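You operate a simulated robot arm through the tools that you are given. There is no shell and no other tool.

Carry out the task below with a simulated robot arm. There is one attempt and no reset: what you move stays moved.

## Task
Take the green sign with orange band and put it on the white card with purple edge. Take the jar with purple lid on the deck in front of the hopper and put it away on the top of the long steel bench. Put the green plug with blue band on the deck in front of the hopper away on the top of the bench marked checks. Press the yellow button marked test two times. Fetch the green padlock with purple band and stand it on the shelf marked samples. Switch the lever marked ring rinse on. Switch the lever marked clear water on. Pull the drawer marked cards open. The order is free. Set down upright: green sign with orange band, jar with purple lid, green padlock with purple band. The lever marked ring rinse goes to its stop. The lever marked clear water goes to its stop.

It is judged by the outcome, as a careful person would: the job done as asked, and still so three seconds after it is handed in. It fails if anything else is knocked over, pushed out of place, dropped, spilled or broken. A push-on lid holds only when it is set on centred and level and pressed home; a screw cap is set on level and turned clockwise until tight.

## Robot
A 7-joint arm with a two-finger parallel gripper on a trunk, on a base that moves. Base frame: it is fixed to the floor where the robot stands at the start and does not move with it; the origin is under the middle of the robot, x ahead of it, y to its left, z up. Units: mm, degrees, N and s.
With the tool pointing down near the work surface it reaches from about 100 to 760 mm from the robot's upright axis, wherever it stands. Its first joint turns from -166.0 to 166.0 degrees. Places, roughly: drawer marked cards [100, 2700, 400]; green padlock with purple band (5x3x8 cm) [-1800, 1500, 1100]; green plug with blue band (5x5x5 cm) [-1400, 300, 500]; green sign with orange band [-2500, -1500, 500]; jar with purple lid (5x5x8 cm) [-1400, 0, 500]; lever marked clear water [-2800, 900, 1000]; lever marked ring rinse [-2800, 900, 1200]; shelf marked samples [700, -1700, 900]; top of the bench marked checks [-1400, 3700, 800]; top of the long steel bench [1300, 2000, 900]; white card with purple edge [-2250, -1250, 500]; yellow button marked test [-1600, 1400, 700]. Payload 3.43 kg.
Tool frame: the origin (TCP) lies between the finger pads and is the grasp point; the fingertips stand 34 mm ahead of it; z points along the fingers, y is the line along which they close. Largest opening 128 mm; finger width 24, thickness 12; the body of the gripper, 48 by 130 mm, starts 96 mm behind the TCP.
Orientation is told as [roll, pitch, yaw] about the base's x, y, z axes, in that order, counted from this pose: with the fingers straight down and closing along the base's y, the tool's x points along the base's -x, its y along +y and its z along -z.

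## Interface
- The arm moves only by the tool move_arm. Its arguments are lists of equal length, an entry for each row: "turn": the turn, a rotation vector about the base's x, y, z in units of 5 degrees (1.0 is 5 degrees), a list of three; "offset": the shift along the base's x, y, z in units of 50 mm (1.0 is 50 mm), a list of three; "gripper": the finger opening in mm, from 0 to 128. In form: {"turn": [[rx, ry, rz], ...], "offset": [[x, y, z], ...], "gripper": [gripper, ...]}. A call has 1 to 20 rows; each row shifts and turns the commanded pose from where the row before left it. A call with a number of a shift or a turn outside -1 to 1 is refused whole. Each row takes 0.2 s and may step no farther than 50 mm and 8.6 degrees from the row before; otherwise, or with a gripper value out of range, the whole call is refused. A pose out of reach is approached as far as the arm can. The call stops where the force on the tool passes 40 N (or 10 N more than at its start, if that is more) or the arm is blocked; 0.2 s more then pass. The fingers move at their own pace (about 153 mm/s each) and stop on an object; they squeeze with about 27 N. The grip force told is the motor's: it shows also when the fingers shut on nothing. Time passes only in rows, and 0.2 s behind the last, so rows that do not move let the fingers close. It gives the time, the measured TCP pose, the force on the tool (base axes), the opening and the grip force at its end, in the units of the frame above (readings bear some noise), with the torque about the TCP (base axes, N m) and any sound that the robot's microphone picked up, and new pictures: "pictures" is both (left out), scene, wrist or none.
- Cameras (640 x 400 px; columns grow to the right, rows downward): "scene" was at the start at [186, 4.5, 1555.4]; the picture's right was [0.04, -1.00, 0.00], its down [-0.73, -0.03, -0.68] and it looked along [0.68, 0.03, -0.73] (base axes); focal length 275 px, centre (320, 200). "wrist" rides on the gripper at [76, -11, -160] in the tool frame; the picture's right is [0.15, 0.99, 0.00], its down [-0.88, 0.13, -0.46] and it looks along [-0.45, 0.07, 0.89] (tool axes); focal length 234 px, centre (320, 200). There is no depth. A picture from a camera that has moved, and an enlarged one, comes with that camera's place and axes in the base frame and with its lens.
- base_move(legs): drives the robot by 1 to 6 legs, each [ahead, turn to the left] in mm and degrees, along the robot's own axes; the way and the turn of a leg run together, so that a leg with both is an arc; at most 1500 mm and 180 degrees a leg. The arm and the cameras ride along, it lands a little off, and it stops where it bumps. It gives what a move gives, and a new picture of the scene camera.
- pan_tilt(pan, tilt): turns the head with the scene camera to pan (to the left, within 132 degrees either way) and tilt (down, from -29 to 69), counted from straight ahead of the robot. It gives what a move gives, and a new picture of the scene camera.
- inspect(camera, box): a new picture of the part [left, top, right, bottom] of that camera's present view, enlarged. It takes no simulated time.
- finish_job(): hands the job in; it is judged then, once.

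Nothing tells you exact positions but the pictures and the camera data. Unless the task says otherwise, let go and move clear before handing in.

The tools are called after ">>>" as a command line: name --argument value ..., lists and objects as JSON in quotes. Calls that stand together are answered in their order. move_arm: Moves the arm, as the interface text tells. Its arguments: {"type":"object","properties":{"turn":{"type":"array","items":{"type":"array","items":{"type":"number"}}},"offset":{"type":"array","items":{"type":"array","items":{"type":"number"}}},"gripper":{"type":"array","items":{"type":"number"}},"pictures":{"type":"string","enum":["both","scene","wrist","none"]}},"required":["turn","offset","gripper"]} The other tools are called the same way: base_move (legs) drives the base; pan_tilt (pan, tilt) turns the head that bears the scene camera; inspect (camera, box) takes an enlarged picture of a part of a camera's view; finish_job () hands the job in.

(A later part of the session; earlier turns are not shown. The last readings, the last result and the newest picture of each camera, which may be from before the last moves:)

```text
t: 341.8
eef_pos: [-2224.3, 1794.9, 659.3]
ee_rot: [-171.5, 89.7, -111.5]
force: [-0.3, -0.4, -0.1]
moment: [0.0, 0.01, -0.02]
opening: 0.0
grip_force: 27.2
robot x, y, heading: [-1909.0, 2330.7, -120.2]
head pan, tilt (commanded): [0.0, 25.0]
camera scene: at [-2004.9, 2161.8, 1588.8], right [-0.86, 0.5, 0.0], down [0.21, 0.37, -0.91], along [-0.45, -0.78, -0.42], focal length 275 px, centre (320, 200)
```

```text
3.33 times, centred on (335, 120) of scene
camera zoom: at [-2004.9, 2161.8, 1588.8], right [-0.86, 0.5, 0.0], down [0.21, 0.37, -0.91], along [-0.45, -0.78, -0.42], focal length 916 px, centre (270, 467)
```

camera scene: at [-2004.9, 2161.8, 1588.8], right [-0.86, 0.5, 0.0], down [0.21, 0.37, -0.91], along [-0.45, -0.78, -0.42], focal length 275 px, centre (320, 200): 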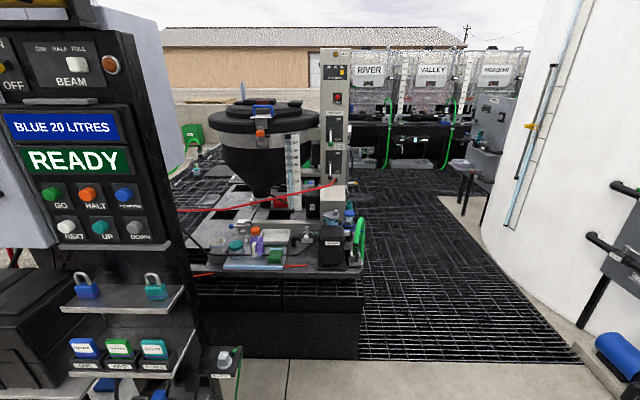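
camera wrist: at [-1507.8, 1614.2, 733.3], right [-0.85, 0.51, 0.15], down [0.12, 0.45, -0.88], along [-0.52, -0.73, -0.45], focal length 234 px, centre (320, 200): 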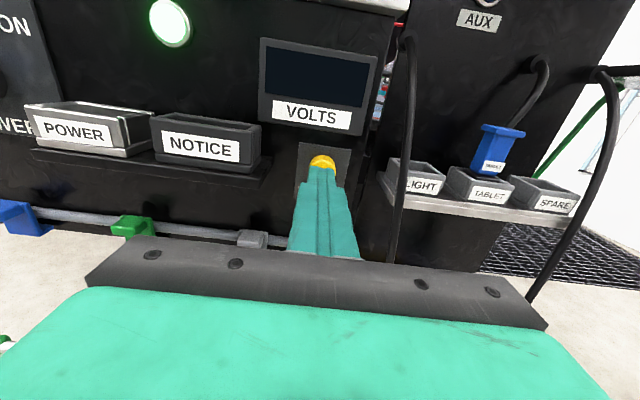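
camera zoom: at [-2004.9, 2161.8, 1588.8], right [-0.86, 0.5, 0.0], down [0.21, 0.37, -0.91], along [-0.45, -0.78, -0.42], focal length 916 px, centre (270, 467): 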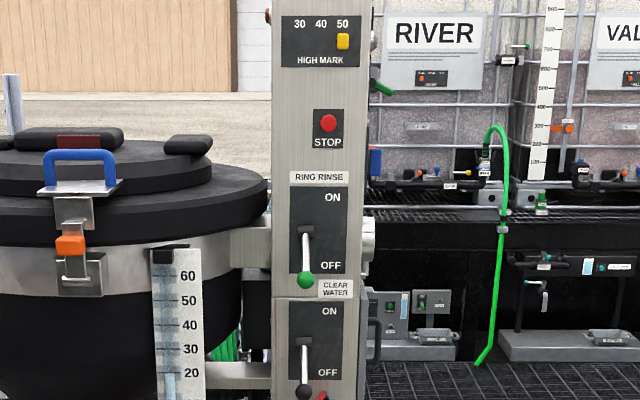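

I see both lever plates: rods point out-and-down (OFF), ON is up. I'll raise the arm well above the pallet items, then drive closer.

>>> move_arm --turn '[[0, 0, 0], [0, 0, 0], [0, 0, 0], [0, 0, 0], [0, 0, 0], [0, 0, 0], [0, 0, 0], [0, 0, 0], [0, 0, 0], [0, 0, 0]]' --offset '[[-0.06, -0.1, 0.9], [-0.06, -0.1, 0.9], [-0.06, -0.1, 0.9], [-0.06, -0.1, 0.9], [-0.06, -0.1, 0.9], [-0.06, -0.1, 0.9], [-0.06, -0.1, 0.9], [-0.06, -0.1, 0.9], [-0.06, -0.1, 0.9], [-0.06, -0.1, 0.9]]' --gripper '[0, 0, 0, 0, 0, 0, 0, 0, 0, 0]' --pictures "none"

>>> base_move --legs '[[0, -1.4], [650, 0]]'

>>> pan_tilt --pan 0 --tilt 40

>>> move_arm --turn '[[0, 0, 0]]' --offset '[[0, 0, 0]]' --gripper '[0]' --pictures "wrist"

```text
t: 344.0
eef_pos: [-2254.1, 1744.9, 1109.1]
ee_rot: [-169.4, 89.7, -109.5]
force: [-0.2, -0.7, 0.7]
moment: [-0.03, 0.0, -0.03]
opening: 0.0
grip_force: 26.8
robot x, y, heading: [-1907.0, 2329.0, -119.9]
head pan, tilt (commanded): [0.0, 25.0]
```

```text
t: 346.7
eef_pos: [-2433.2, 1441.6, 1104.2]
ee_rot: [73.1, 89.3, 133.0]
force: [0.9, 1.3, 0.3]
moment: [0.06, -0.01, 0.01]
opening: 0.0
grip_force: 27.1
robot x, y, heading: [-2093.2, 2029.4, -121.8]
head pan, tilt (commanded): [0.0, 25.0]
stopped in leg 2: the robot was blocked; the commanded pose is now the measured one
camera scene: at [-2198.8, 1873.7, 1590.5], right [-0.85, 0.53, -0.01], down [0.22, 0.35, -0.91], along [-0.48, -0.77, -0.42], focal length 275 px, centre (320, 200)
```

scene: 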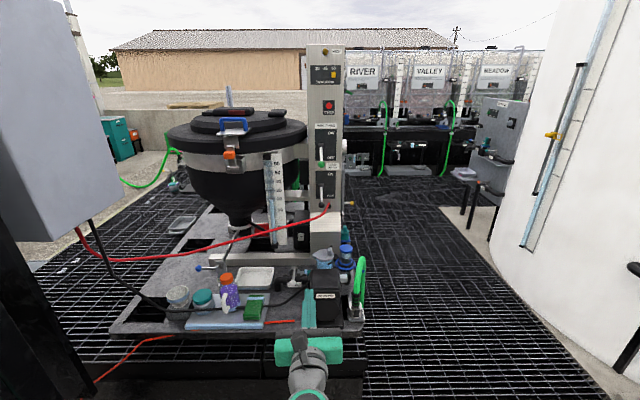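

```text
t: 347.5
eef_pos: [-2431.9, 1441.9, 1105.7]
ee_rot: [81.9, 89.5, 142.3]
force: [0.2, 0.1, 0.0]
moment: [0.01, 0.02, 0.02]
opening: 0.0
grip_force: 27.0
robot x, y, heading: [-2089.0, 2028.2, -121.4]
head pan, tilt (commanded): [0.0, 40.0]
camera scene: at [-2193.3, 1880.0, 1567.5], right [-0.85, 0.52, -0.01], down [0.34, 0.54, -0.77], along [-0.4, -0.66, -0.64], focal length 275 px, centre (320, 200)
```

scene: 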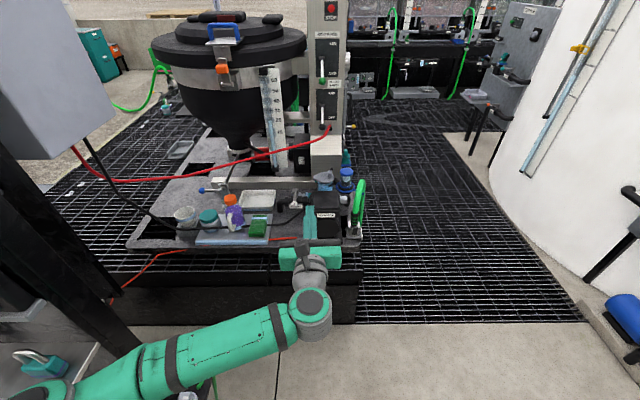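

```text
t: 347.9
eef_pos: [-2431.5, 1441.5, 1103.3]
ee_rot: [82.1, 89.5, 142.4]
force: [0.2, -0.5, 0.3]
moment: [-0.02, -0.01, -0.01]
opening: 0.0
grip_force: 26.6
robot x, y, heading: [-2094.0, 2027.6, -121.5]
head pan, tilt (commanded): [0.0, 40.0]
camera wrist: at [-2341.6, 1573.8, 1182.2], right [-0.86, 0.49, 0.16], down [0.1, 0.47, -0.88], along [-0.5, -0.74, -0.45], focal length 234 px, centre (320, 200)
```

wrist: 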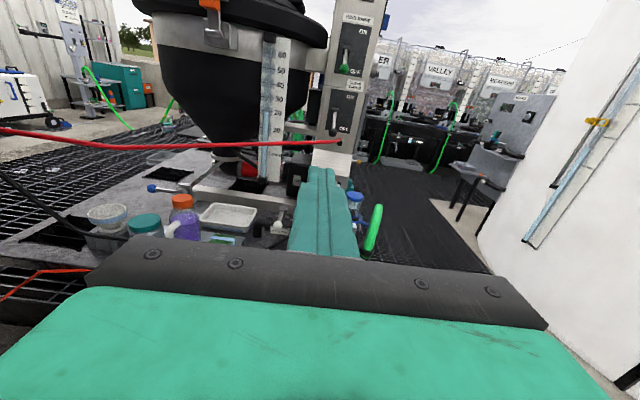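

The base was stopped: my elbow, which sticks out to the left, seems to have touched the tower's shelf. I'll look closely before moving.

>>> inspect --camera "scene" --box '[0, 240, 240, 400]'

>>> pan_tilt --pan 50 --tilt 50

```text
2.50 times, centred on (120, 320) of scene
camera zoom: at [-2193.2, 1880.0, 1567.5], right [-0.85, 0.52, -0.01], down [0.34, 0.54, -0.77], along [-0.4, -0.66, -0.64], focal length 687 px, centre (820, -100)
```

zoom: 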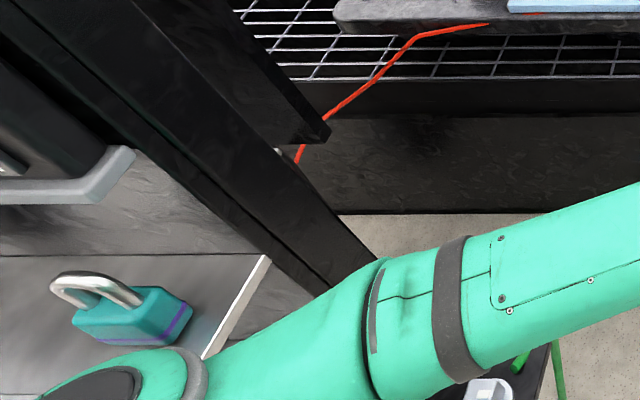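

```text
t: 349.0
eef_pos: [-2430.8, 1441.9, 1104.6]
ee_rot: [79.6, 89.3, 140.0]
force: [0.6, 0.6, -0.7]
moment: [-0.01, 0.01, -0.01]
opening: 0.0
grip_force: 26.6
robot x, y, heading: [-2094.7, 2029.6, -121.9]
head pan, tilt (commanded): [50.0, 50.0]
camera scene: at [-2124.4, 1879.3, 1553.5], right [-0.95, -0.31, 0.0], down [-0.24, 0.72, -0.65], along [0.2, -0.62, -0.76], focal length 275 px, centre (320, 200)
```

scene: 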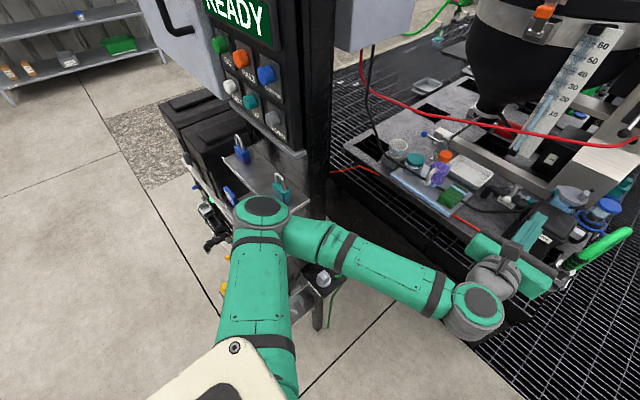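

>>> inspect --camera "scene" --box '[180, 120, 360, 270]'

```text
2.67 times, centred on (270, 195) of scene
camera zoom: at [-2124.4, 1879.3, 1553.5], right [-0.95, -0.31, 0.0], down [-0.24, 0.72, -0.65], along [0.2, -0.62, -0.76], focal length 733 px, centre (453, 213)
```

zoom: 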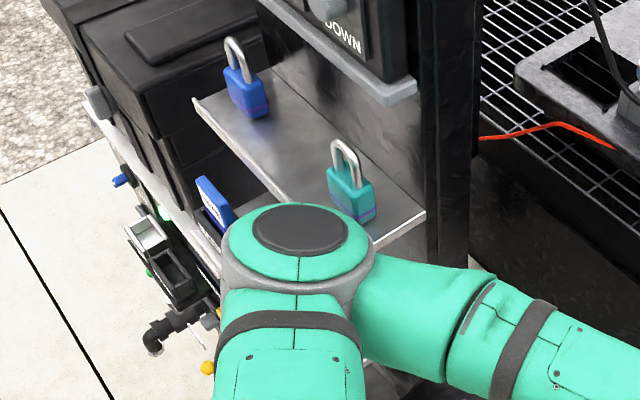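

I'll reverse straight back along the way I came and check the tower.

>>> base_move --legs '[[-330, 0]]'

>>> pan_tilt --pan 35 --tilt 35

>>> inspect --camera "scene" --box '[200, 120, 420, 300]'

```text
t: 351.2
eef_pos: [-2264.6, 1719.5, 1098.5]
ee_rot: [61.4, 89.0, 121.3]
force: [-1.0, 0.3, 0.4]
moment: [0.04, -0.02, 0.06]
opening: 0.1
grip_force: 27.3
robot x, y, heading: [-1920.2, 2307.3, -122.1]
head pan, tilt (commanded): [50.0, 50.0]
camera scene: at [-1950.9, 2146.4, 1551.3], right [-0.95, -0.31, 0.0], down [-0.24, 0.73, -0.64], along [0.2, -0.61, -0.77], focal length 275 px, centre (320, 200)
```

scene: 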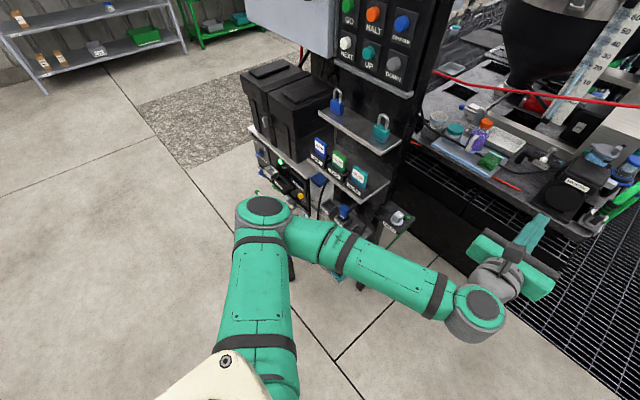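

```text
t: 352.0
eef_pos: [-2263.5, 1719.0, 1100.0]
ee_rot: [63.3, 89.0, 123.1]
force: [-0.5, 0.3, -0.5]
moment: [-0.02, 0.0, 0.02]
opening: 0.0
grip_force: 27.2
robot x, y, heading: [-1919.9, 2310.7, -122.1]
head pan, tilt (commanded): [35.0, 35.0]
camera scene: at [-1969.5, 2132.3, 1573.0], right [-1.0, -0.05, 0.0], down [-0.03, 0.57, -0.82], along [0.04, -0.82, -0.57], focal length 275 px, centre (320, 200)
```

scene: 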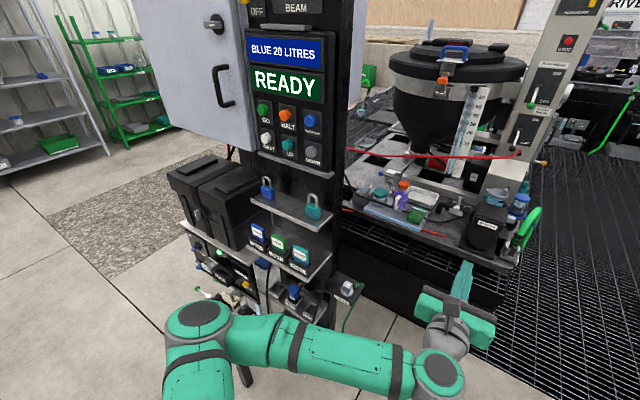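

```text
2.22 times, centred on (310, 210) of scene
camera zoom: at [-1969.5, 2132.3, 1573.0], right [-1.0, -0.05, 0.0], down [-0.03, 0.57, -0.82], along [0.04, -0.82, -0.57], focal length 611 px, centre (342, 178)
```

zoom: 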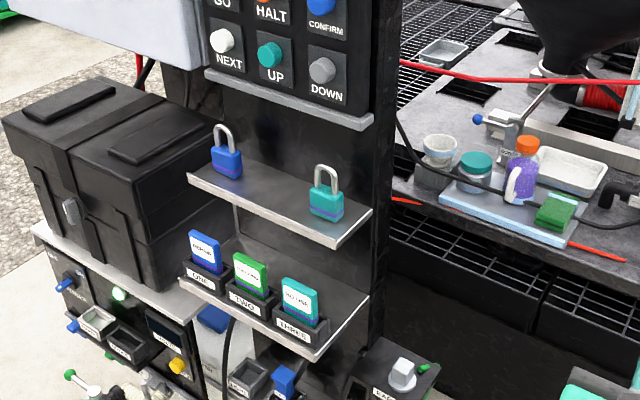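

All padlocks and tags are still in place. I'll shift my base ~140 mm to the right so the elbow clears the tower, keeping the arm pose.

>>> base_move --legs '[[0, -89.5], [150, 0], [0, 90]]'

>>> move_arm --turn '[[0, 0, 0], [0, 0, 0], [0, 0, 0], [0, 0, 0]]' --offset '[[0.5, -0.31, 0], [0.5, -0.31, 0], [0.5, -0.31, 0], [0.5, -0.31, 0]]' --gripper '[0, 0, 0, 0]' --pictures "none"

>>> pan_tilt --pan 45 --tilt 50

```text
t: 362.1
eef_pos: [-2388.3, 1798.4, 1100.1]
ee_rot: [63.4, 88.9, 123.2]
force: [0.7, 0.2, -0.5]
moment: [0.0, 0.01, -0.01]
opening: 0.0
grip_force: 27.2
robot x, y, heading: [-2048.0, 2389.4, -121.9]
head pan, tilt (commanded): [35.0, 35.0]
camera scene: at [-2094.8, 2212.2, 1573.1], right [-1.0, -0.05, 0.0], down [-0.03, 0.57, -0.82], along [0.04, -0.82, -0.57], focal length 275 px, centre (320, 200)
```

scene: 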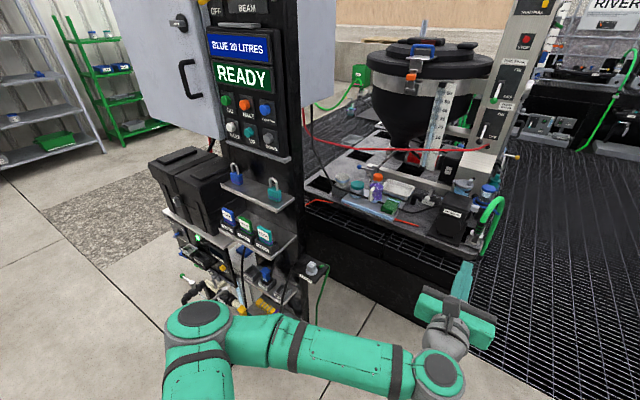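

```text
t: 363.1
eef_pos: [-2290.5, 1736.9, 1100.5]
ee_rot: [63.4, 89.0, 123.1]
force: [0.7, -0.2, 0.5]
moment: [0.01, -0.01, 0.05]
opening: 0.1
grip_force: 27.2
robot x, y, heading: [-2044.5, 2387.6, -122.0]
head pan, tilt (commanded): [35.0, 35.0]
```

```text
t: 363.9
eef_pos: [-2290.2, 1737.2, 1099.5]
ee_rot: [63.5, 89.1, 123.5]
force: [0.3, 0.1, -0.7]
moment: [0.0, 0.0, -0.02]
opening: 0.0
grip_force: 26.9
robot x, y, heading: [-2045.1, 2386.6, -121.6]
head pan, tilt (commanded): [45.0, 50.0]
camera scene: at [-2082.1, 2225.1, 1551.4], right [-0.97, -0.23, 0.0], down [-0.17, 0.75, -0.64], along [0.15, -0.63, -0.77], focal length 275 px, centre (320, 200)
```

scene: 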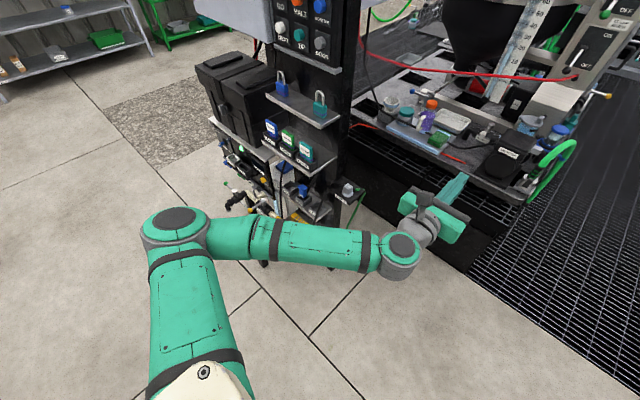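

Looking at the geometry, approaching the column from its right-front (heading about -90°) keeps my elbow well away from the tower. I'll recentre the arm, then drive there and stop short.

>>> move_arm --turn '[[0, 0, 0], [0, 0, 0], [0, 0, 0], [0, 0, 0]]' --offset '[[-0.655, 0.18, 0.3], [-0.655, 0.18, 0.4], [-0.655, 0.18, 0.4], [-0.655, 0.18, 0.4]]' --gripper '[0, 0, 0, 0]' --pictures "none"

>>> base_move --legs '[[0, -26.6], [920, 0], [0, 58.2]]'

>>> pan_tilt --pan 0 --tilt 35

>>> move_arm --turn '[[0, 0, 0]]' --offset '[[0, 0, 0]]' --gripper '[0]' --pictures "wrist"

```text
t: 364.9
eef_pos: [-2417.5, 1773.0, 1176.4]
ee_rot: [63.8, 89.0, 123.8]
force: [0.1, -0.2, 0.5]
moment: [-0.02, 0.03, -0.02]
opening: 0.0
grip_force: 27.1
robot x, y, heading: [-2047.3, 2387.5, -121.8]
head pan, tilt (commanded): [45.0, 50.0]
```

```text
t: 374.1
eef_pos: [-2819.6, 1185.6, 1175.1]
ee_rot: [63.2, 89.0, 154.8]
force: [0.5, 0.7, -0.4]
moment: [-0.02, 0.01, 0.05]
opening: 0.2
grip_force: 27.0
robot x, y, heading: [-2826.0, 1908.9, -90.3]
head pan, tilt (commanded): [45.0, 50.0]
camera scene: at [-2771.0, 1746.5, 1551.4], right [-0.71, -0.7, 0.0], down [-0.54, 0.54, -0.64], along [0.45, -0.46, -0.77], focal length 275 px, centre (320, 200)
```

scene: 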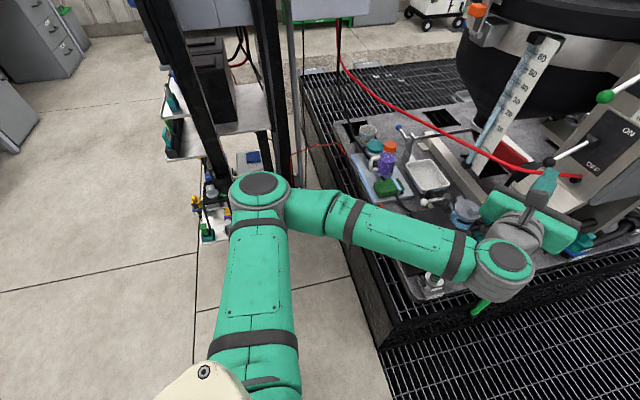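

```text
t: 375.2
eef_pos: [-2821.1, 1184.4, 1175.4]
ee_rot: [63.5, 89.0, 155.0]
force: [1.0, -0.1, -0.5]
moment: [0.02, 0.0, 0.01]
opening: 0.0
grip_force: 26.7
robot x, y, heading: [-2829.9, 1902.6, -90.4]
head pan, tilt (commanded): [0.0, 35.0]
camera scene: at [-2825.4, 1713.1, 1573.1], right [-1.0, 0.0, 0.0], down [0.0, 0.57, -0.82], along [0.0, -0.82, -0.57], focal length 275 px, centre (320, 200)
```

scene: 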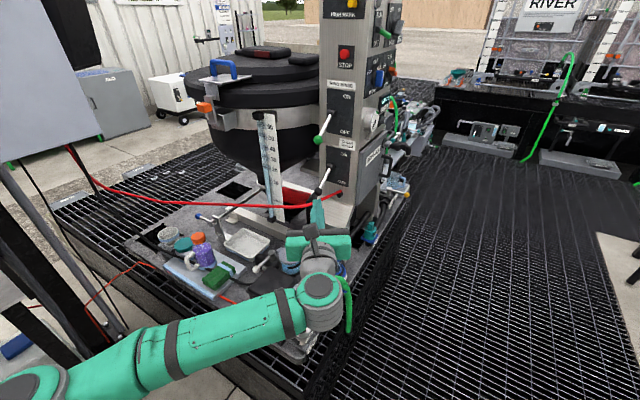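

```text
t: 375.6
eef_pos: [-2822.1, 1184.6, 1176.0]
ee_rot: [63.5, 89.1, 154.9]
force: [0.0, 0.2, 0.5]
moment: [0.03, -0.02, -0.02]
opening: 0.0
grip_force: 26.6
robot x, y, heading: [-2828.9, 1905.5, -90.2]
head pan, tilt (commanded): [0.0, 35.0]
camera wrist: at [-2812.3, 1343.5, 1253.6], right [-0.99, -0.03, 0.16], down [-0.16, 0.46, -0.88], along [-0.05, -0.89, -0.46], focal length 234 px, centre (320, 200)
```

wrist: 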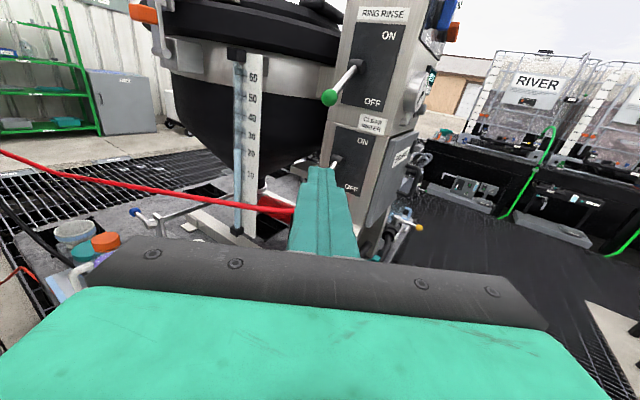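

The ring-rinse knob is at about (-2820,873,1225), clear-water knob at (-2818,878,1028). I'll drive 235 mm closer at this height (below the ring knob, above the clear-water lever) and check.

>>> base_move --legs '[[235, 0]]'

>>> move_arm --turn '[[0, 0, 0]]' --offset '[[0, 0, 0]]' --gripper '[0]' --pictures "wrist"

>>> pan_tilt --pan 0 --tilt 30

>>> inspect --camera "scene" --box '[250, 60, 410, 280]'

```text
t: 377.3
eef_pos: [-2820.3, 943.4, 1175.7]
ee_rot: [63.2, 89.1, 154.8]
force: [-0.3, -0.1, 0.5]
moment: [-0.02, 0.04, 0.0]
opening: 0.0
grip_force: 27.3
robot x, y, heading: [-2826.5, 1662.5, -90.0]
head pan, tilt (commanded): [0.0, 35.0]
camera scene: at [-2825.7, 1472.5, 1573.1], right [-1.0, 0.0, 0.0], down [0.0, 0.57, -0.82], along [0.0, -0.82, -0.57], focal length 275 px, centre (320, 200)
```

scene: 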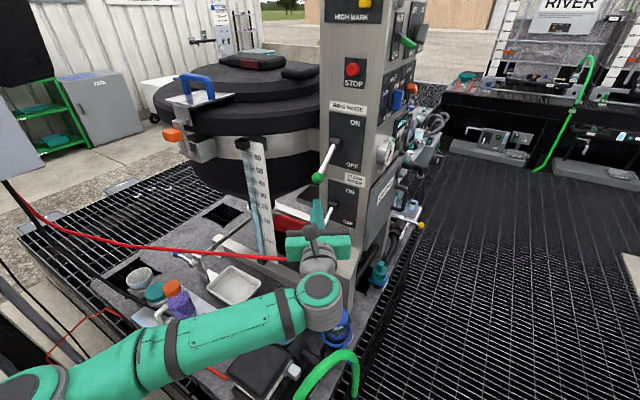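

```text
t: 377.7
eef_pos: [-2820.2, 944.4, 1174.6]
ee_rot: [63.6, 89.0, 155.2]
force: [-0.3, -0.4, -0.6]
moment: [-0.01, 0.0, 0.0]
opening: 0.0
grip_force: 27.1
robot x, y, heading: [-2830.7, 1666.5, -89.9]
head pan, tilt (commanded): [0.0, 35.0]
camera wrist: at [-2811.8, 1102.9, 1253.6], right [-0.99, -0.03, 0.16], down [-0.16, 0.46, -0.87], along [-0.05, -0.89, -0.46], focal length 234 px, centre (320, 200)
```

wrist: 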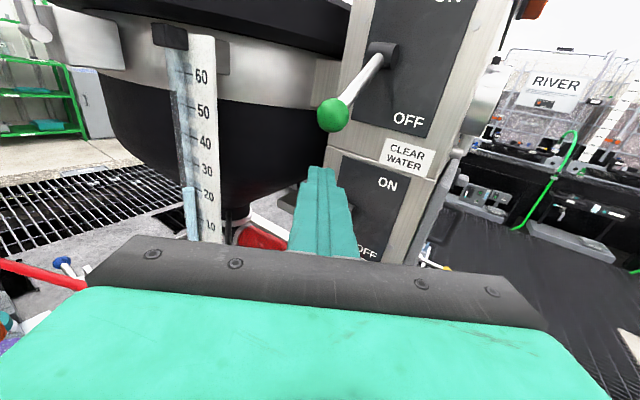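

```text
t: 378.4
eef_pos: [-2819.8, 943.6, 1175.1]
ee_rot: [63.2, 89.1, 154.9]
force: [0.3, 0.2, 0.4]
moment: [0.02, -0.02, 0.03]
opening: 0.1
grip_force: 26.7
robot x, y, heading: [-2829.7, 1663.2, -90.1]
head pan, tilt (commanded): [0.0, 30.0]
camera scene: at [-2825.7, 1470.2, 1580.9], right [-1.0, 0.0, 0.0], down [0.0, 0.5, -0.87], along [0.0, -0.87, -0.5], focal length 275 px, centre (320, 200)
```

scene: 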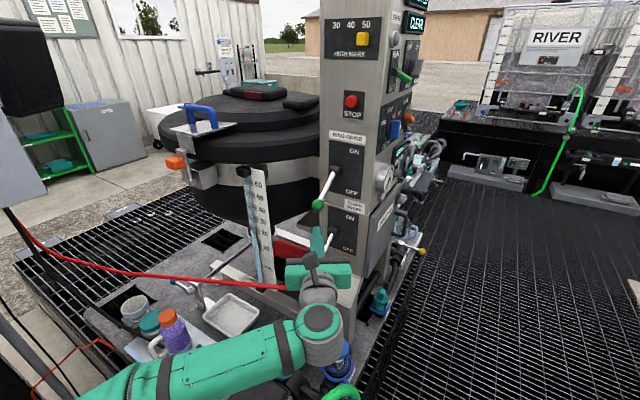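

```text
1.82 times, centred on (330, 170) of scene
camera zoom: at [-2825.7, 1470.2, 1580.9], right [-1.0, 0.0, 0.0], down [0.0, 0.5, -0.87], along [0.0, -0.87, -0.5], focal length 500 px, centre (302, 254)
```

zoom: 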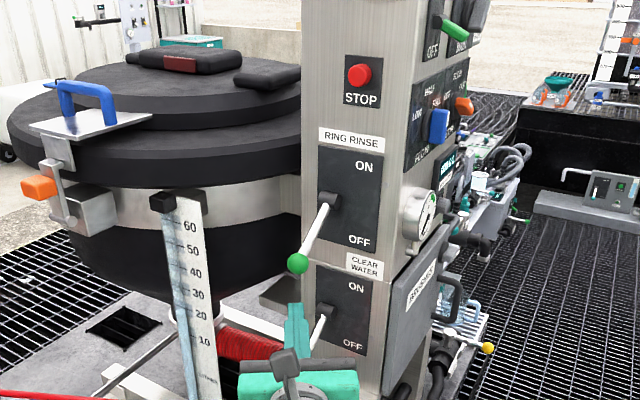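

The ring-rinse knob (r≈15) hangs at (-2821,873,1224), its pivot near z≈1284. I'll slide the closed fingers 60 mm in under it.

>>> move_arm --turn '[[0, 0, 0], [0, 0, 0], [0, 0, 0]]' --offset '[[-0.06, -0.6, 0], [-0.06, -0.6, 0], [0, 0, 0]]' --gripper '[0, 0, 0]'

>>> inspect --camera "scene" --box '[250, 100, 410, 280]'

```text
t: 379.2
eef_pos: [-2827.8, 883.5, 1173.1]
ee_rot: [63.4, 89.1, 154.9]
force: [0.0, 0.3, -0.2]
moment: [-0.03, 0.01, 0.0]
opening: 0.0
grip_force: 27.5
robot x, y, heading: [-2828.5, 1664.7, -90.1]
head pan, tilt (commanded): [0.0, 30.0]
camera scene: at [-2825.7, 1470.2, 1580.9], right [-1.0, 0.0, 0.0], down [0.0, 0.5, -0.87], along [0.0, -0.87, -0.5], focal length 275 px, centre (320, 200)
camera wrist: at [-2818.7, 1041.8, 1252.5], right [-0.99, -0.03, 0.16], down [-0.16, 0.46, -0.88], along [-0.05, -0.89, -0.46], focal length 234 px, centre (320, 200)
```

scene: 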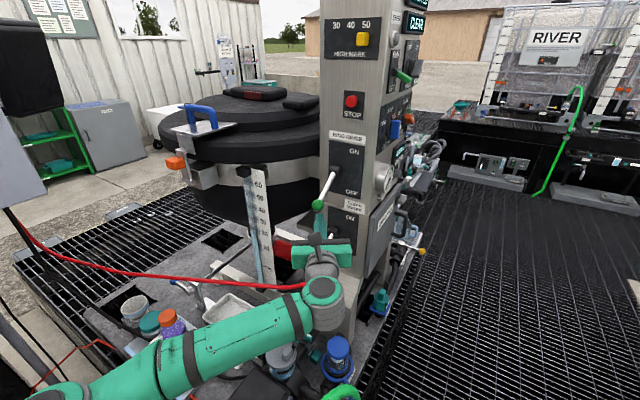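
wrist: 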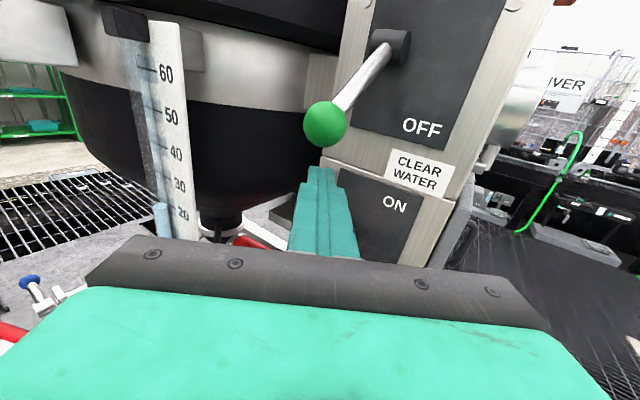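

```text
2.22 times, centred on (330, 190) of scene
camera zoom: at [-2825.7, 1470.2, 1580.9], right [-1.0, 0.0, 0.0], down [0.0, 0.5, -0.87], along [0.0, -0.87, -0.5], focal length 611 px, centre (298, 222)
```

zoom: 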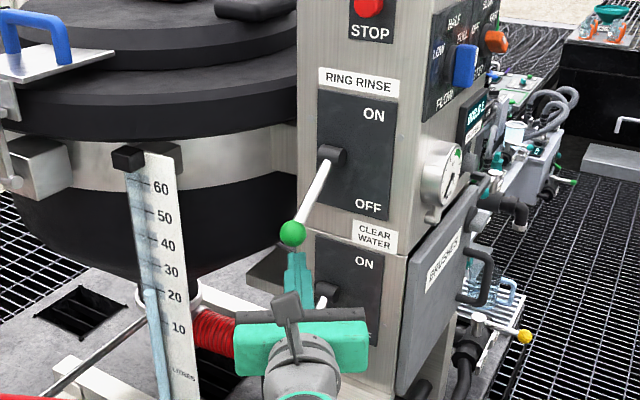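

The fingers are under the green knob. Now lifting it upward steadily.

>>> move_arm --turn '[[0, 0, 0], [0, 0, 0], [0, 0, 0], [0, 0, 0], [0, 0, 0], [0, 0, 0], [0, 0, 0], [0, 0, 0]]' --offset '[[0, 0, 0.2], [0, 0, 0.2], [0, 0, 0.2], [0, 0, 0.2], [0, 0, 0.2], [0, 0, 0.2], [0, 0, 0.2], [0, 0, 0.2]]' --gripper '[0, 0, 0, 0, 0, 0, 0, 0]'

>>> inspect --camera "scene" --box '[250, 100, 410, 280]'

```text
t: 381.0
eef_pos: [-2827.4, 884.8, 1255.2]
ee_rot: [63.9, 89.1, 155.4]
force: [1.0, -0.3, -2.0]
moment: [-0.02, -0.02, 0.01]
opening: 0.0
grip_force: 26.4
robot x, y, heading: [-2826.8, 1664.4, -90.3]
head pan, tilt (commanded): [0.0, 30.0]
camera scene: at [-2825.7, 1470.1, 1580.9], right [-1.0, 0.0, 0.0], down [0.0, 0.5, -0.87], along [0.0, -0.87, -0.5], focal length 275 px, centre (320, 200)
camera wrist: at [-2817.9, 1042.6, 1333.9], right [-0.99, -0.03, 0.16], down [-0.16, 0.46, -0.88], along [-0.05, -0.89, -0.46], focal length 234 px, centre (320, 200)
```

scene: 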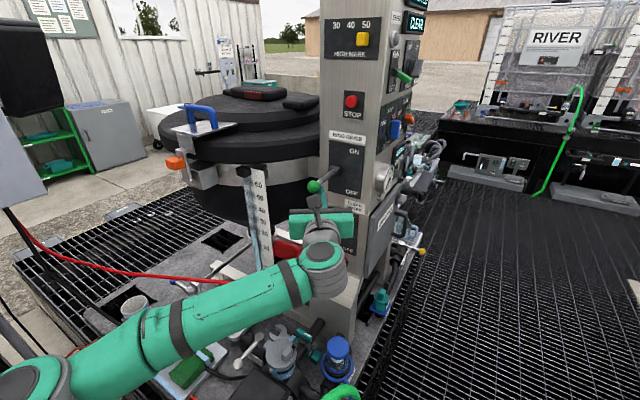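
wrist: 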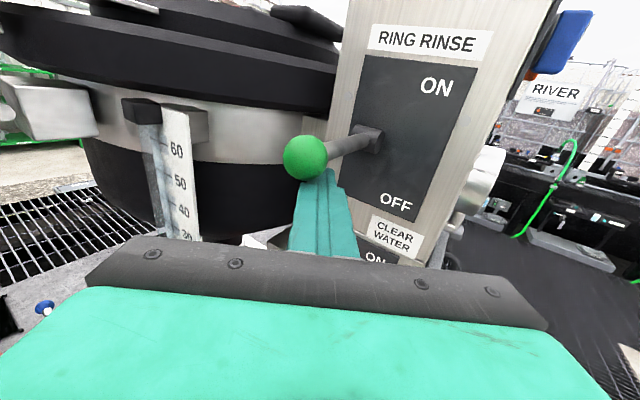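

```text
2.22 times, centred on (330, 190) of scene
camera zoom: at [-2825.7, 1470.1, 1580.9], right [-1.0, 0.0, 0.0], down [0.0, 0.5, -0.87], along [0.0, -0.87, -0.5], focal length 611 px, centre (298, 222)
```

zoom: 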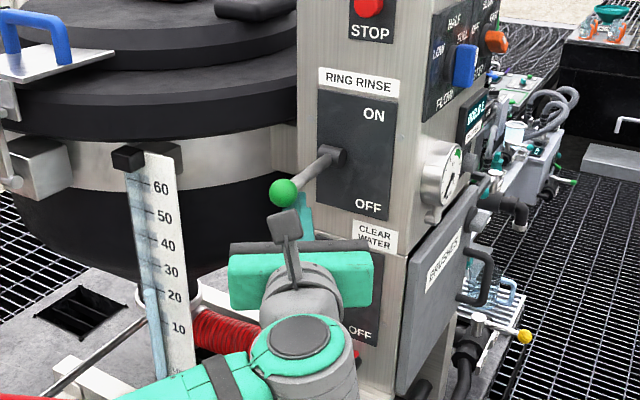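

The lever is rotating up nicely, now about level. Continuing upward to the stop.

>>> move_arm --turn '[[0, 0, 0], [0, 0, 0], [0, 0, 0], [0, 0, 0], [0, 0, 0]]' --offset '[[0, 0, 0.2], [0, 0, 0.2], [0, 0, 0.2], [0, 0, 0.2], [0, 0, 0.2]]' --gripper '[0, 0, 0, 0, 0]'

>>> inspect --camera "scene" --box '[250, 100, 410, 280]'

```text
t: 382.2
eef_pos: [-2825.9, 885.1, 1305.9]
ee_rot: [63.3, 89.0, 154.8]
force: [-0.2, 0.0, -0.7]
moment: [0.01, 0.01, 0.0]
opening: 0.1
grip_force: 26.9
robot x, y, heading: [-2826.0, 1663.7, -90.2]
head pan, tilt (commanded): [0.0, 30.0]
camera scene: at [-2825.7, 1470.1, 1580.9], right [-1.0, 0.0, 0.0], down [0.0, 0.5, -0.87], along [0.0, -0.87, -0.5], focal length 275 px, centre (320, 200)
camera wrist: at [-2817.8, 1042.4, 1385.1], right [-0.99, -0.03, 0.16], down [-0.16, 0.46, -0.87], along [-0.05, -0.89, -0.46], focal length 234 px, centre (320, 200)
```

scene: 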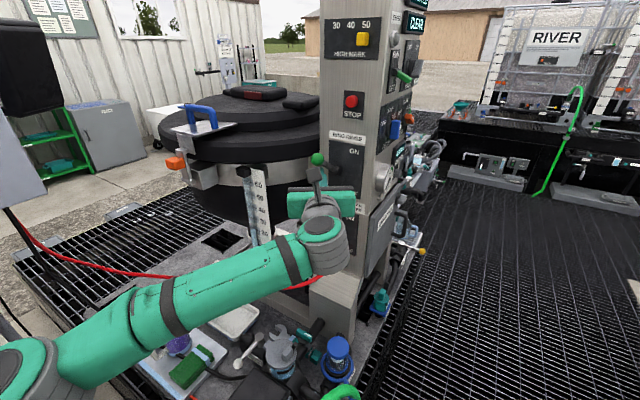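
wrist: 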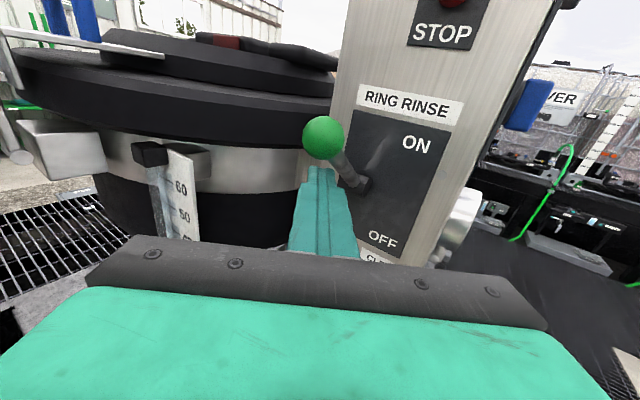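

```text
2.22 times, centred on (330, 190) of scene
camera zoom: at [-2825.7, 1470.1, 1580.9], right [-1.0, 0.0, 0.0], down [0.0, 0.5, -0.87], along [0.0, -0.87, -0.5], focal length 611 px, centre (298, 222)
```

zoom: 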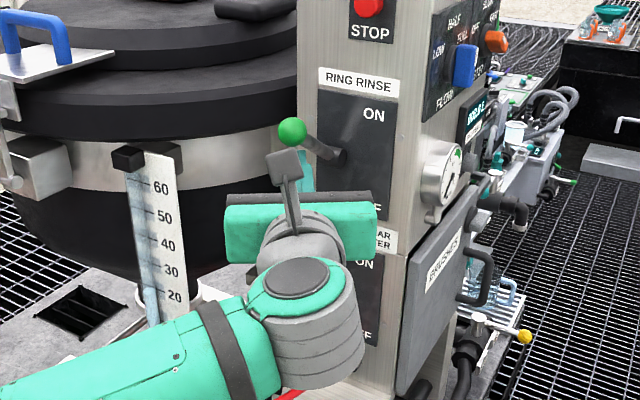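

The lever is above level now. Continuing in small steps until I feel the end stop.

>>> move_arm --turn '[[0, 0, 0], [0, 0, 0], [0, 0, 0], [0, 0, 0], [0, 0, 0], [0, 0, 0]]' --offset '[[0, 0, 0.1], [0, 0, 0.1], [0, 0, 0.1], [0, 0, 0.1], [0, 0, 0.1], [0, 0, 0.1]]' --gripper '[0, 0, 0, 0, 0, 0]'

>>> inspect --camera "scene" --box '[250, 100, 410, 280]'

```text
t: 382.9
eef_pos: [-2826.1, 884.3, 1307.8]
ee_rot: [33.8, 88.4, 125.5]
force: [1.9, 2.7, -3.8]
moment: [0.12, -0.01, 0.05]
opening: 0.2
grip_force: 27.0
robot x, y, heading: [-2827.3, 1662.7, -90.1]
head pan, tilt (commanded): [0.0, 30.0]
stopped in row 3: the force on the tool passed its limit at 45 N (the readings are from after the stop); the commanded pose is now the measured one
camera scene: at [-2825.6, 1470.4, 1580.9], right [-1.0, 0.0, 0.0], down [0.0, 0.5, -0.87], along [0.0, -0.87, -0.5], focal length 275 px, centre (320, 200)
camera wrist: at [-2817.8, 1041.2, 1389.1], right [-0.99, -0.03, 0.16], down [-0.16, 0.47, -0.87], along [-0.05, -0.88, -0.47], focal length 234 px, centre (320, 200)
```

scene: 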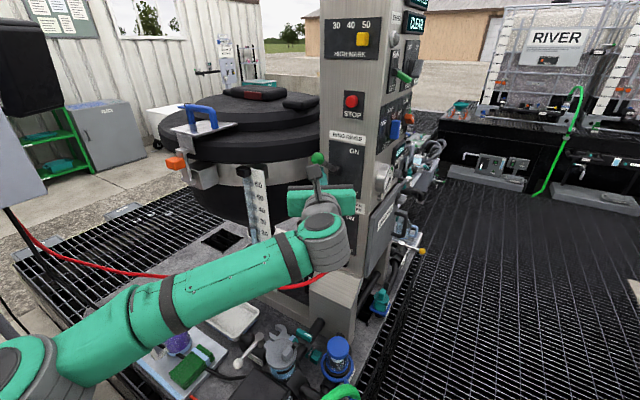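
wrist: 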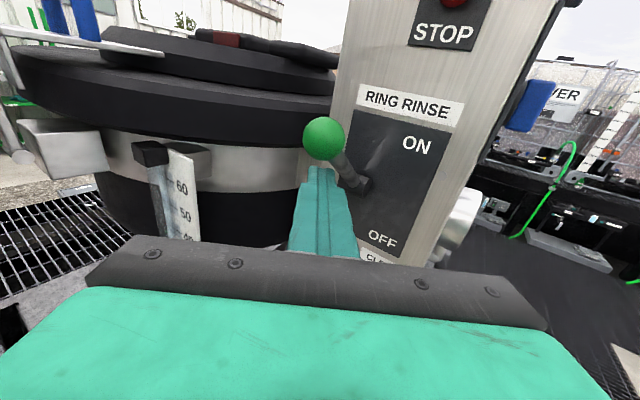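

```text
2.22 times, centred on (330, 190) of scene
camera zoom: at [-2825.6, 1470.4, 1580.9], right [-1.0, 0.0, 0.0], down [0.0, 0.5, -0.87], along [0.0, -0.87, -0.5], focal length 611 px, centre (298, 222)
```

zoom: 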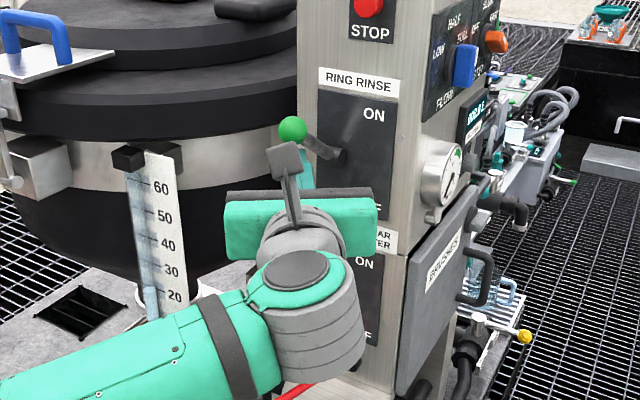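

The force rose sharply with the knob at z≈1352 (mirror of OFF), so it's at the ON stop. I'll lower a little and back out, then check it stays.

>>> move_arm --turn '[[0, 0, 0], [0, 0, 0], [0, 0, 0], [0, 0, 0], [0, 0, 0]]' --offset '[[0, 0, -0.3], [0, 0, -0.3], [0, 0.7, -0.3], [0, 0.8, 0], [0, 0, 0]]' --gripper '[0, 0, 0, 0, 0]'

>>> inspect --camera "wrist" --box '[240, 0, 500, 200]'

```text
t: 384.1
eef_pos: [-2826.3, 959.6, 1263.1]
ee_rot: [34.9, 88.4, 126.6]
force: [-1.6, -0.4, 0.5]
moment: [0.01, -0.02, 0.0]
opening: 0.0
grip_force: 26.9
robot x, y, heading: [-2825.4, 1666.6, -89.9]
head pan, tilt (commanded): [0.0, 30.0]
camera scene: at [-2825.7, 1470.4, 1580.9], right [-1.0, 0.0, 0.0], down [0.0, 0.5, -0.87], along [0.0, -0.87, -0.5], focal length 275 px, centre (320, 200)
camera wrist: at [-2818.4, 1117.5, 1343.4], right [-0.99, -0.03, 0.16], down [-0.16, 0.47, -0.87], along [-0.05, -0.88, -0.47], focal length 234 px, centre (320, 200)
```

scene: 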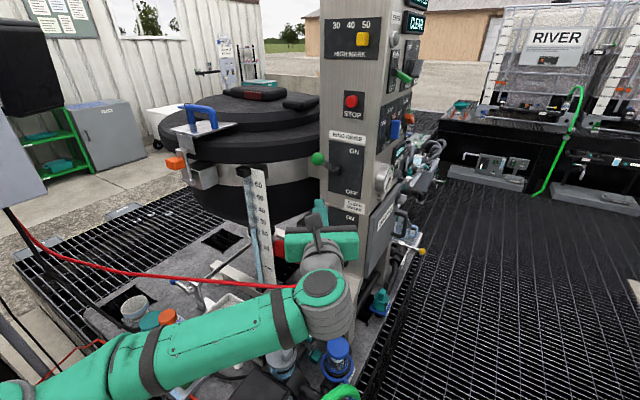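
wrist: 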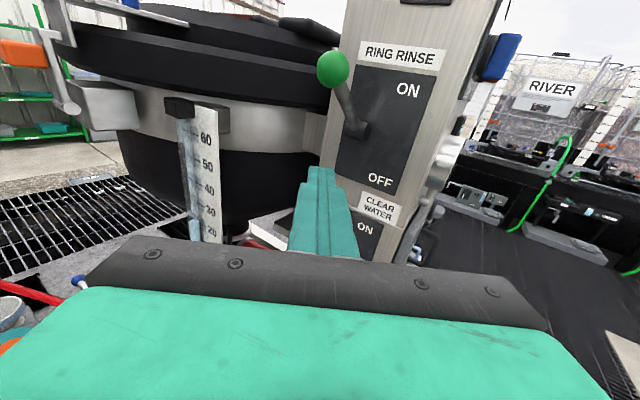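

```text
2.00 times, centred on (370, 100) of wrist
camera zoom: at [-2818.4, 1117.5, 1343.4], right [-0.99, -0.03, 0.16], down [-0.16, 0.47, -0.87], along [-0.05, -0.88, -0.47], focal length 468 px, centre (220, 400)
```

zoom: 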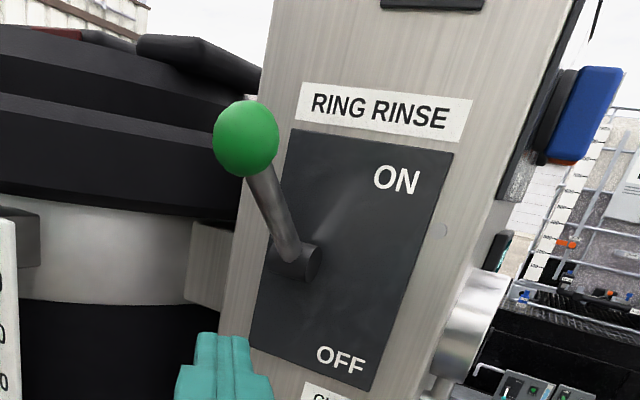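

RING RINSE stays up at ON. Now the CLEAR WATER lever: I'll back out a bit and lower to view it and the red cable near it.

>>> move_arm --turn '[[0, 0, 0], [0, 0, 0], [0, 0, 0], [0, 0, 0], [0, 0, 0], [0, 0, 0], [0, 0, 0]]' --offset '[[0, 0.8, -0.3], [0, 0.2, -0.7], [0, 0, -0.7], [0, 0, -0.7], [0, 0, -0.7], [0, 0, -0.4], [0, 0, 0]]' --gripper '[0, 0, 0, 0, 0, 0, 0]'

>>> inspect --camera "wrist" --box '[220, 60, 460, 220]'

>>> inspect --camera "scene" --box '[240, 140, 400, 300]'

```text
t: 385.6
eef_pos: [-2826.0, 1009.7, 1089.8]
ee_rot: [35.2, 88.4, 126.8]
force: [0.2, 0.0, 0.9]
moment: [0.01, 0.01, 0.0]
opening: 0.2
grip_force: 27.1
robot x, y, heading: [-2824.9, 1669.9, -90.0]
head pan, tilt (commanded): [0.0, 30.0]
camera scene: at [-2825.7, 1470.4, 1580.9], right [-1.0, 0.0, 0.0], down [0.0, 0.5, -0.87], along [0.0, -0.87, -0.5], focal length 275 px, centre (320, 200)
camera wrist: at [-2817.2, 1167.5, 1169.6], right [-0.99, -0.03, 0.16], down [-0.16, 0.47, -0.87], along [-0.05, -0.88, -0.47], focal length 234 px, centre (320, 200)
```

scene: 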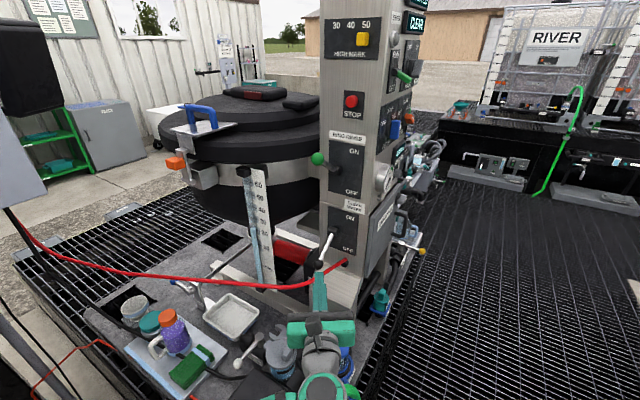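
wrist: 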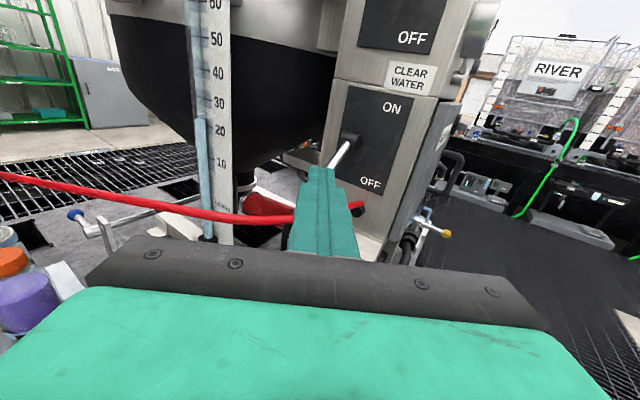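

```text
2.50 times, centred on (340, 140) of wrist
camera zoom: at [-2817.2, 1167.5, 1169.6], right [-0.99, -0.03, 0.16], down [-0.16, 0.47, -0.87], along [-0.05, -0.88, -0.47], focal length 585 px, centre (270, 350)
```

zoom: 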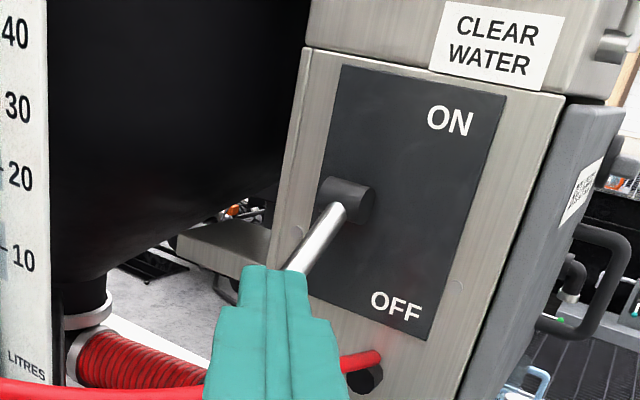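

```text
2.50 times, centred on (320, 220) of scene
camera zoom: at [-2825.7, 1470.4, 1580.9], right [-1.0, 0.0, 0.0], down [0.0, 0.5, -0.87], along [0.0, -0.87, -0.5], focal length 687 px, centre (320, 150)
```

zoom: 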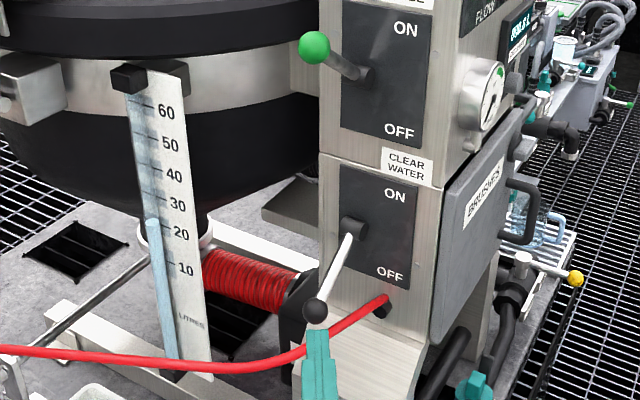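

The red cable passes just below and in front of this knob, so instead of going under it I'll grip the knob from both sides with the tool pitched down ~20°, staying above the cable. First tilt and open at a safe distance.

>>> move_arm --turn '[[1, 0, 0], [1, 0, 0], [1, 0, 0], [1, 0, 0], [0, 0, 0], [0, 0, 0]]' --offset '[[0, 0, 0], [0, 0, 0], [0.06, 0, 0], [0.06, 0, 0], [0, -0.8, -0.3], [0, 0, 0]]' --gripper '[56, 56, 56, 56, 56, 56]'

>>> inspect --camera "wrist" --box '[220, 60, 460, 220]'

>>> inspect --camera "scene" --box '[240, 180, 400, 320]'

```text
t: 387.1
eef_pos: [-2821.7, 968.6, 1073.0]
ee_rot: [0.6, 68.7, 92.5]
force: [-0.4, -0.5, 0.5]
moment: [0.0, 0.03, -0.01]
opening: 56.2
grip_force: 0.0
robot x, y, heading: [-2827.5, 1668.1, -90.1]
head pan, tilt (commanded): [0.0, 30.0]
camera scene: at [-2825.7, 1470.4, 1580.9], right [-1.0, 0.0, 0.0], down [0.0, 0.5, -0.87], along [0.0, -0.87, -0.5], focal length 275 px, centre (320, 200)
camera wrist: at [-2812.1, 1089.5, 1202.8], right [-0.99, -0.08, 0.14], down [-0.16, 0.74, -0.65], along [-0.05, -0.67, -0.74], focal length 234 px, centre (320, 200)
```

scene: 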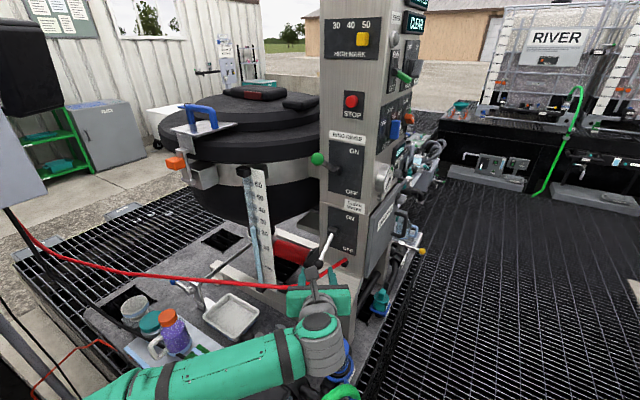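
wrist: 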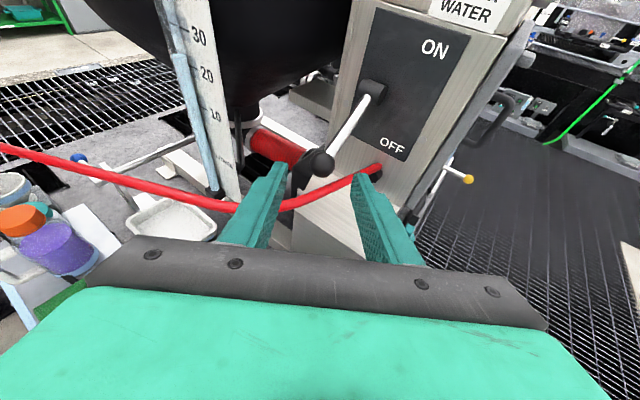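

```text
2.50 times, centred on (340, 140) of wrist
camera zoom: at [-2812.1, 1089.5, 1202.8], right [-0.99, -0.08, 0.14], down [-0.16, 0.74, -0.65], along [-0.05, -0.67, -0.74], focal length 585 px, centre (270, 350)
```

zoom: 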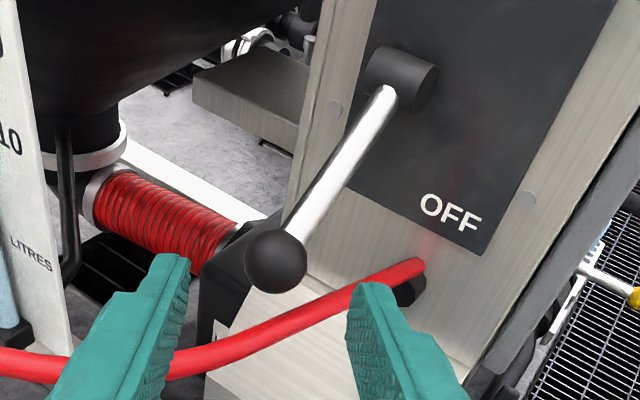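

```text
2.86 times, centred on (320, 250) of scene
camera zoom: at [-2825.7, 1470.4, 1580.9], right [-1.0, 0.0, 0.0], down [0.0, 0.5, -0.87], along [0.0, -0.87, -0.5], focal length 786 px, centre (320, 57)
```

zoom: 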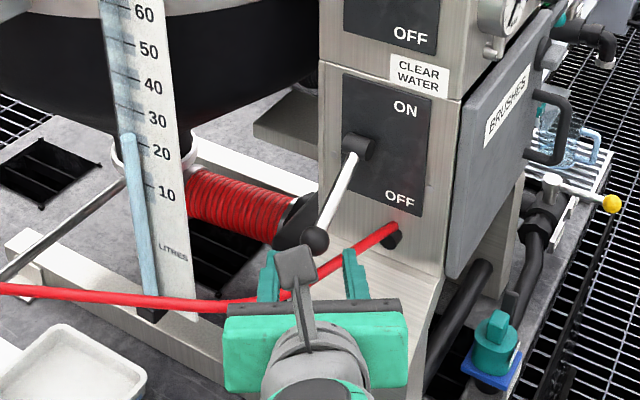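

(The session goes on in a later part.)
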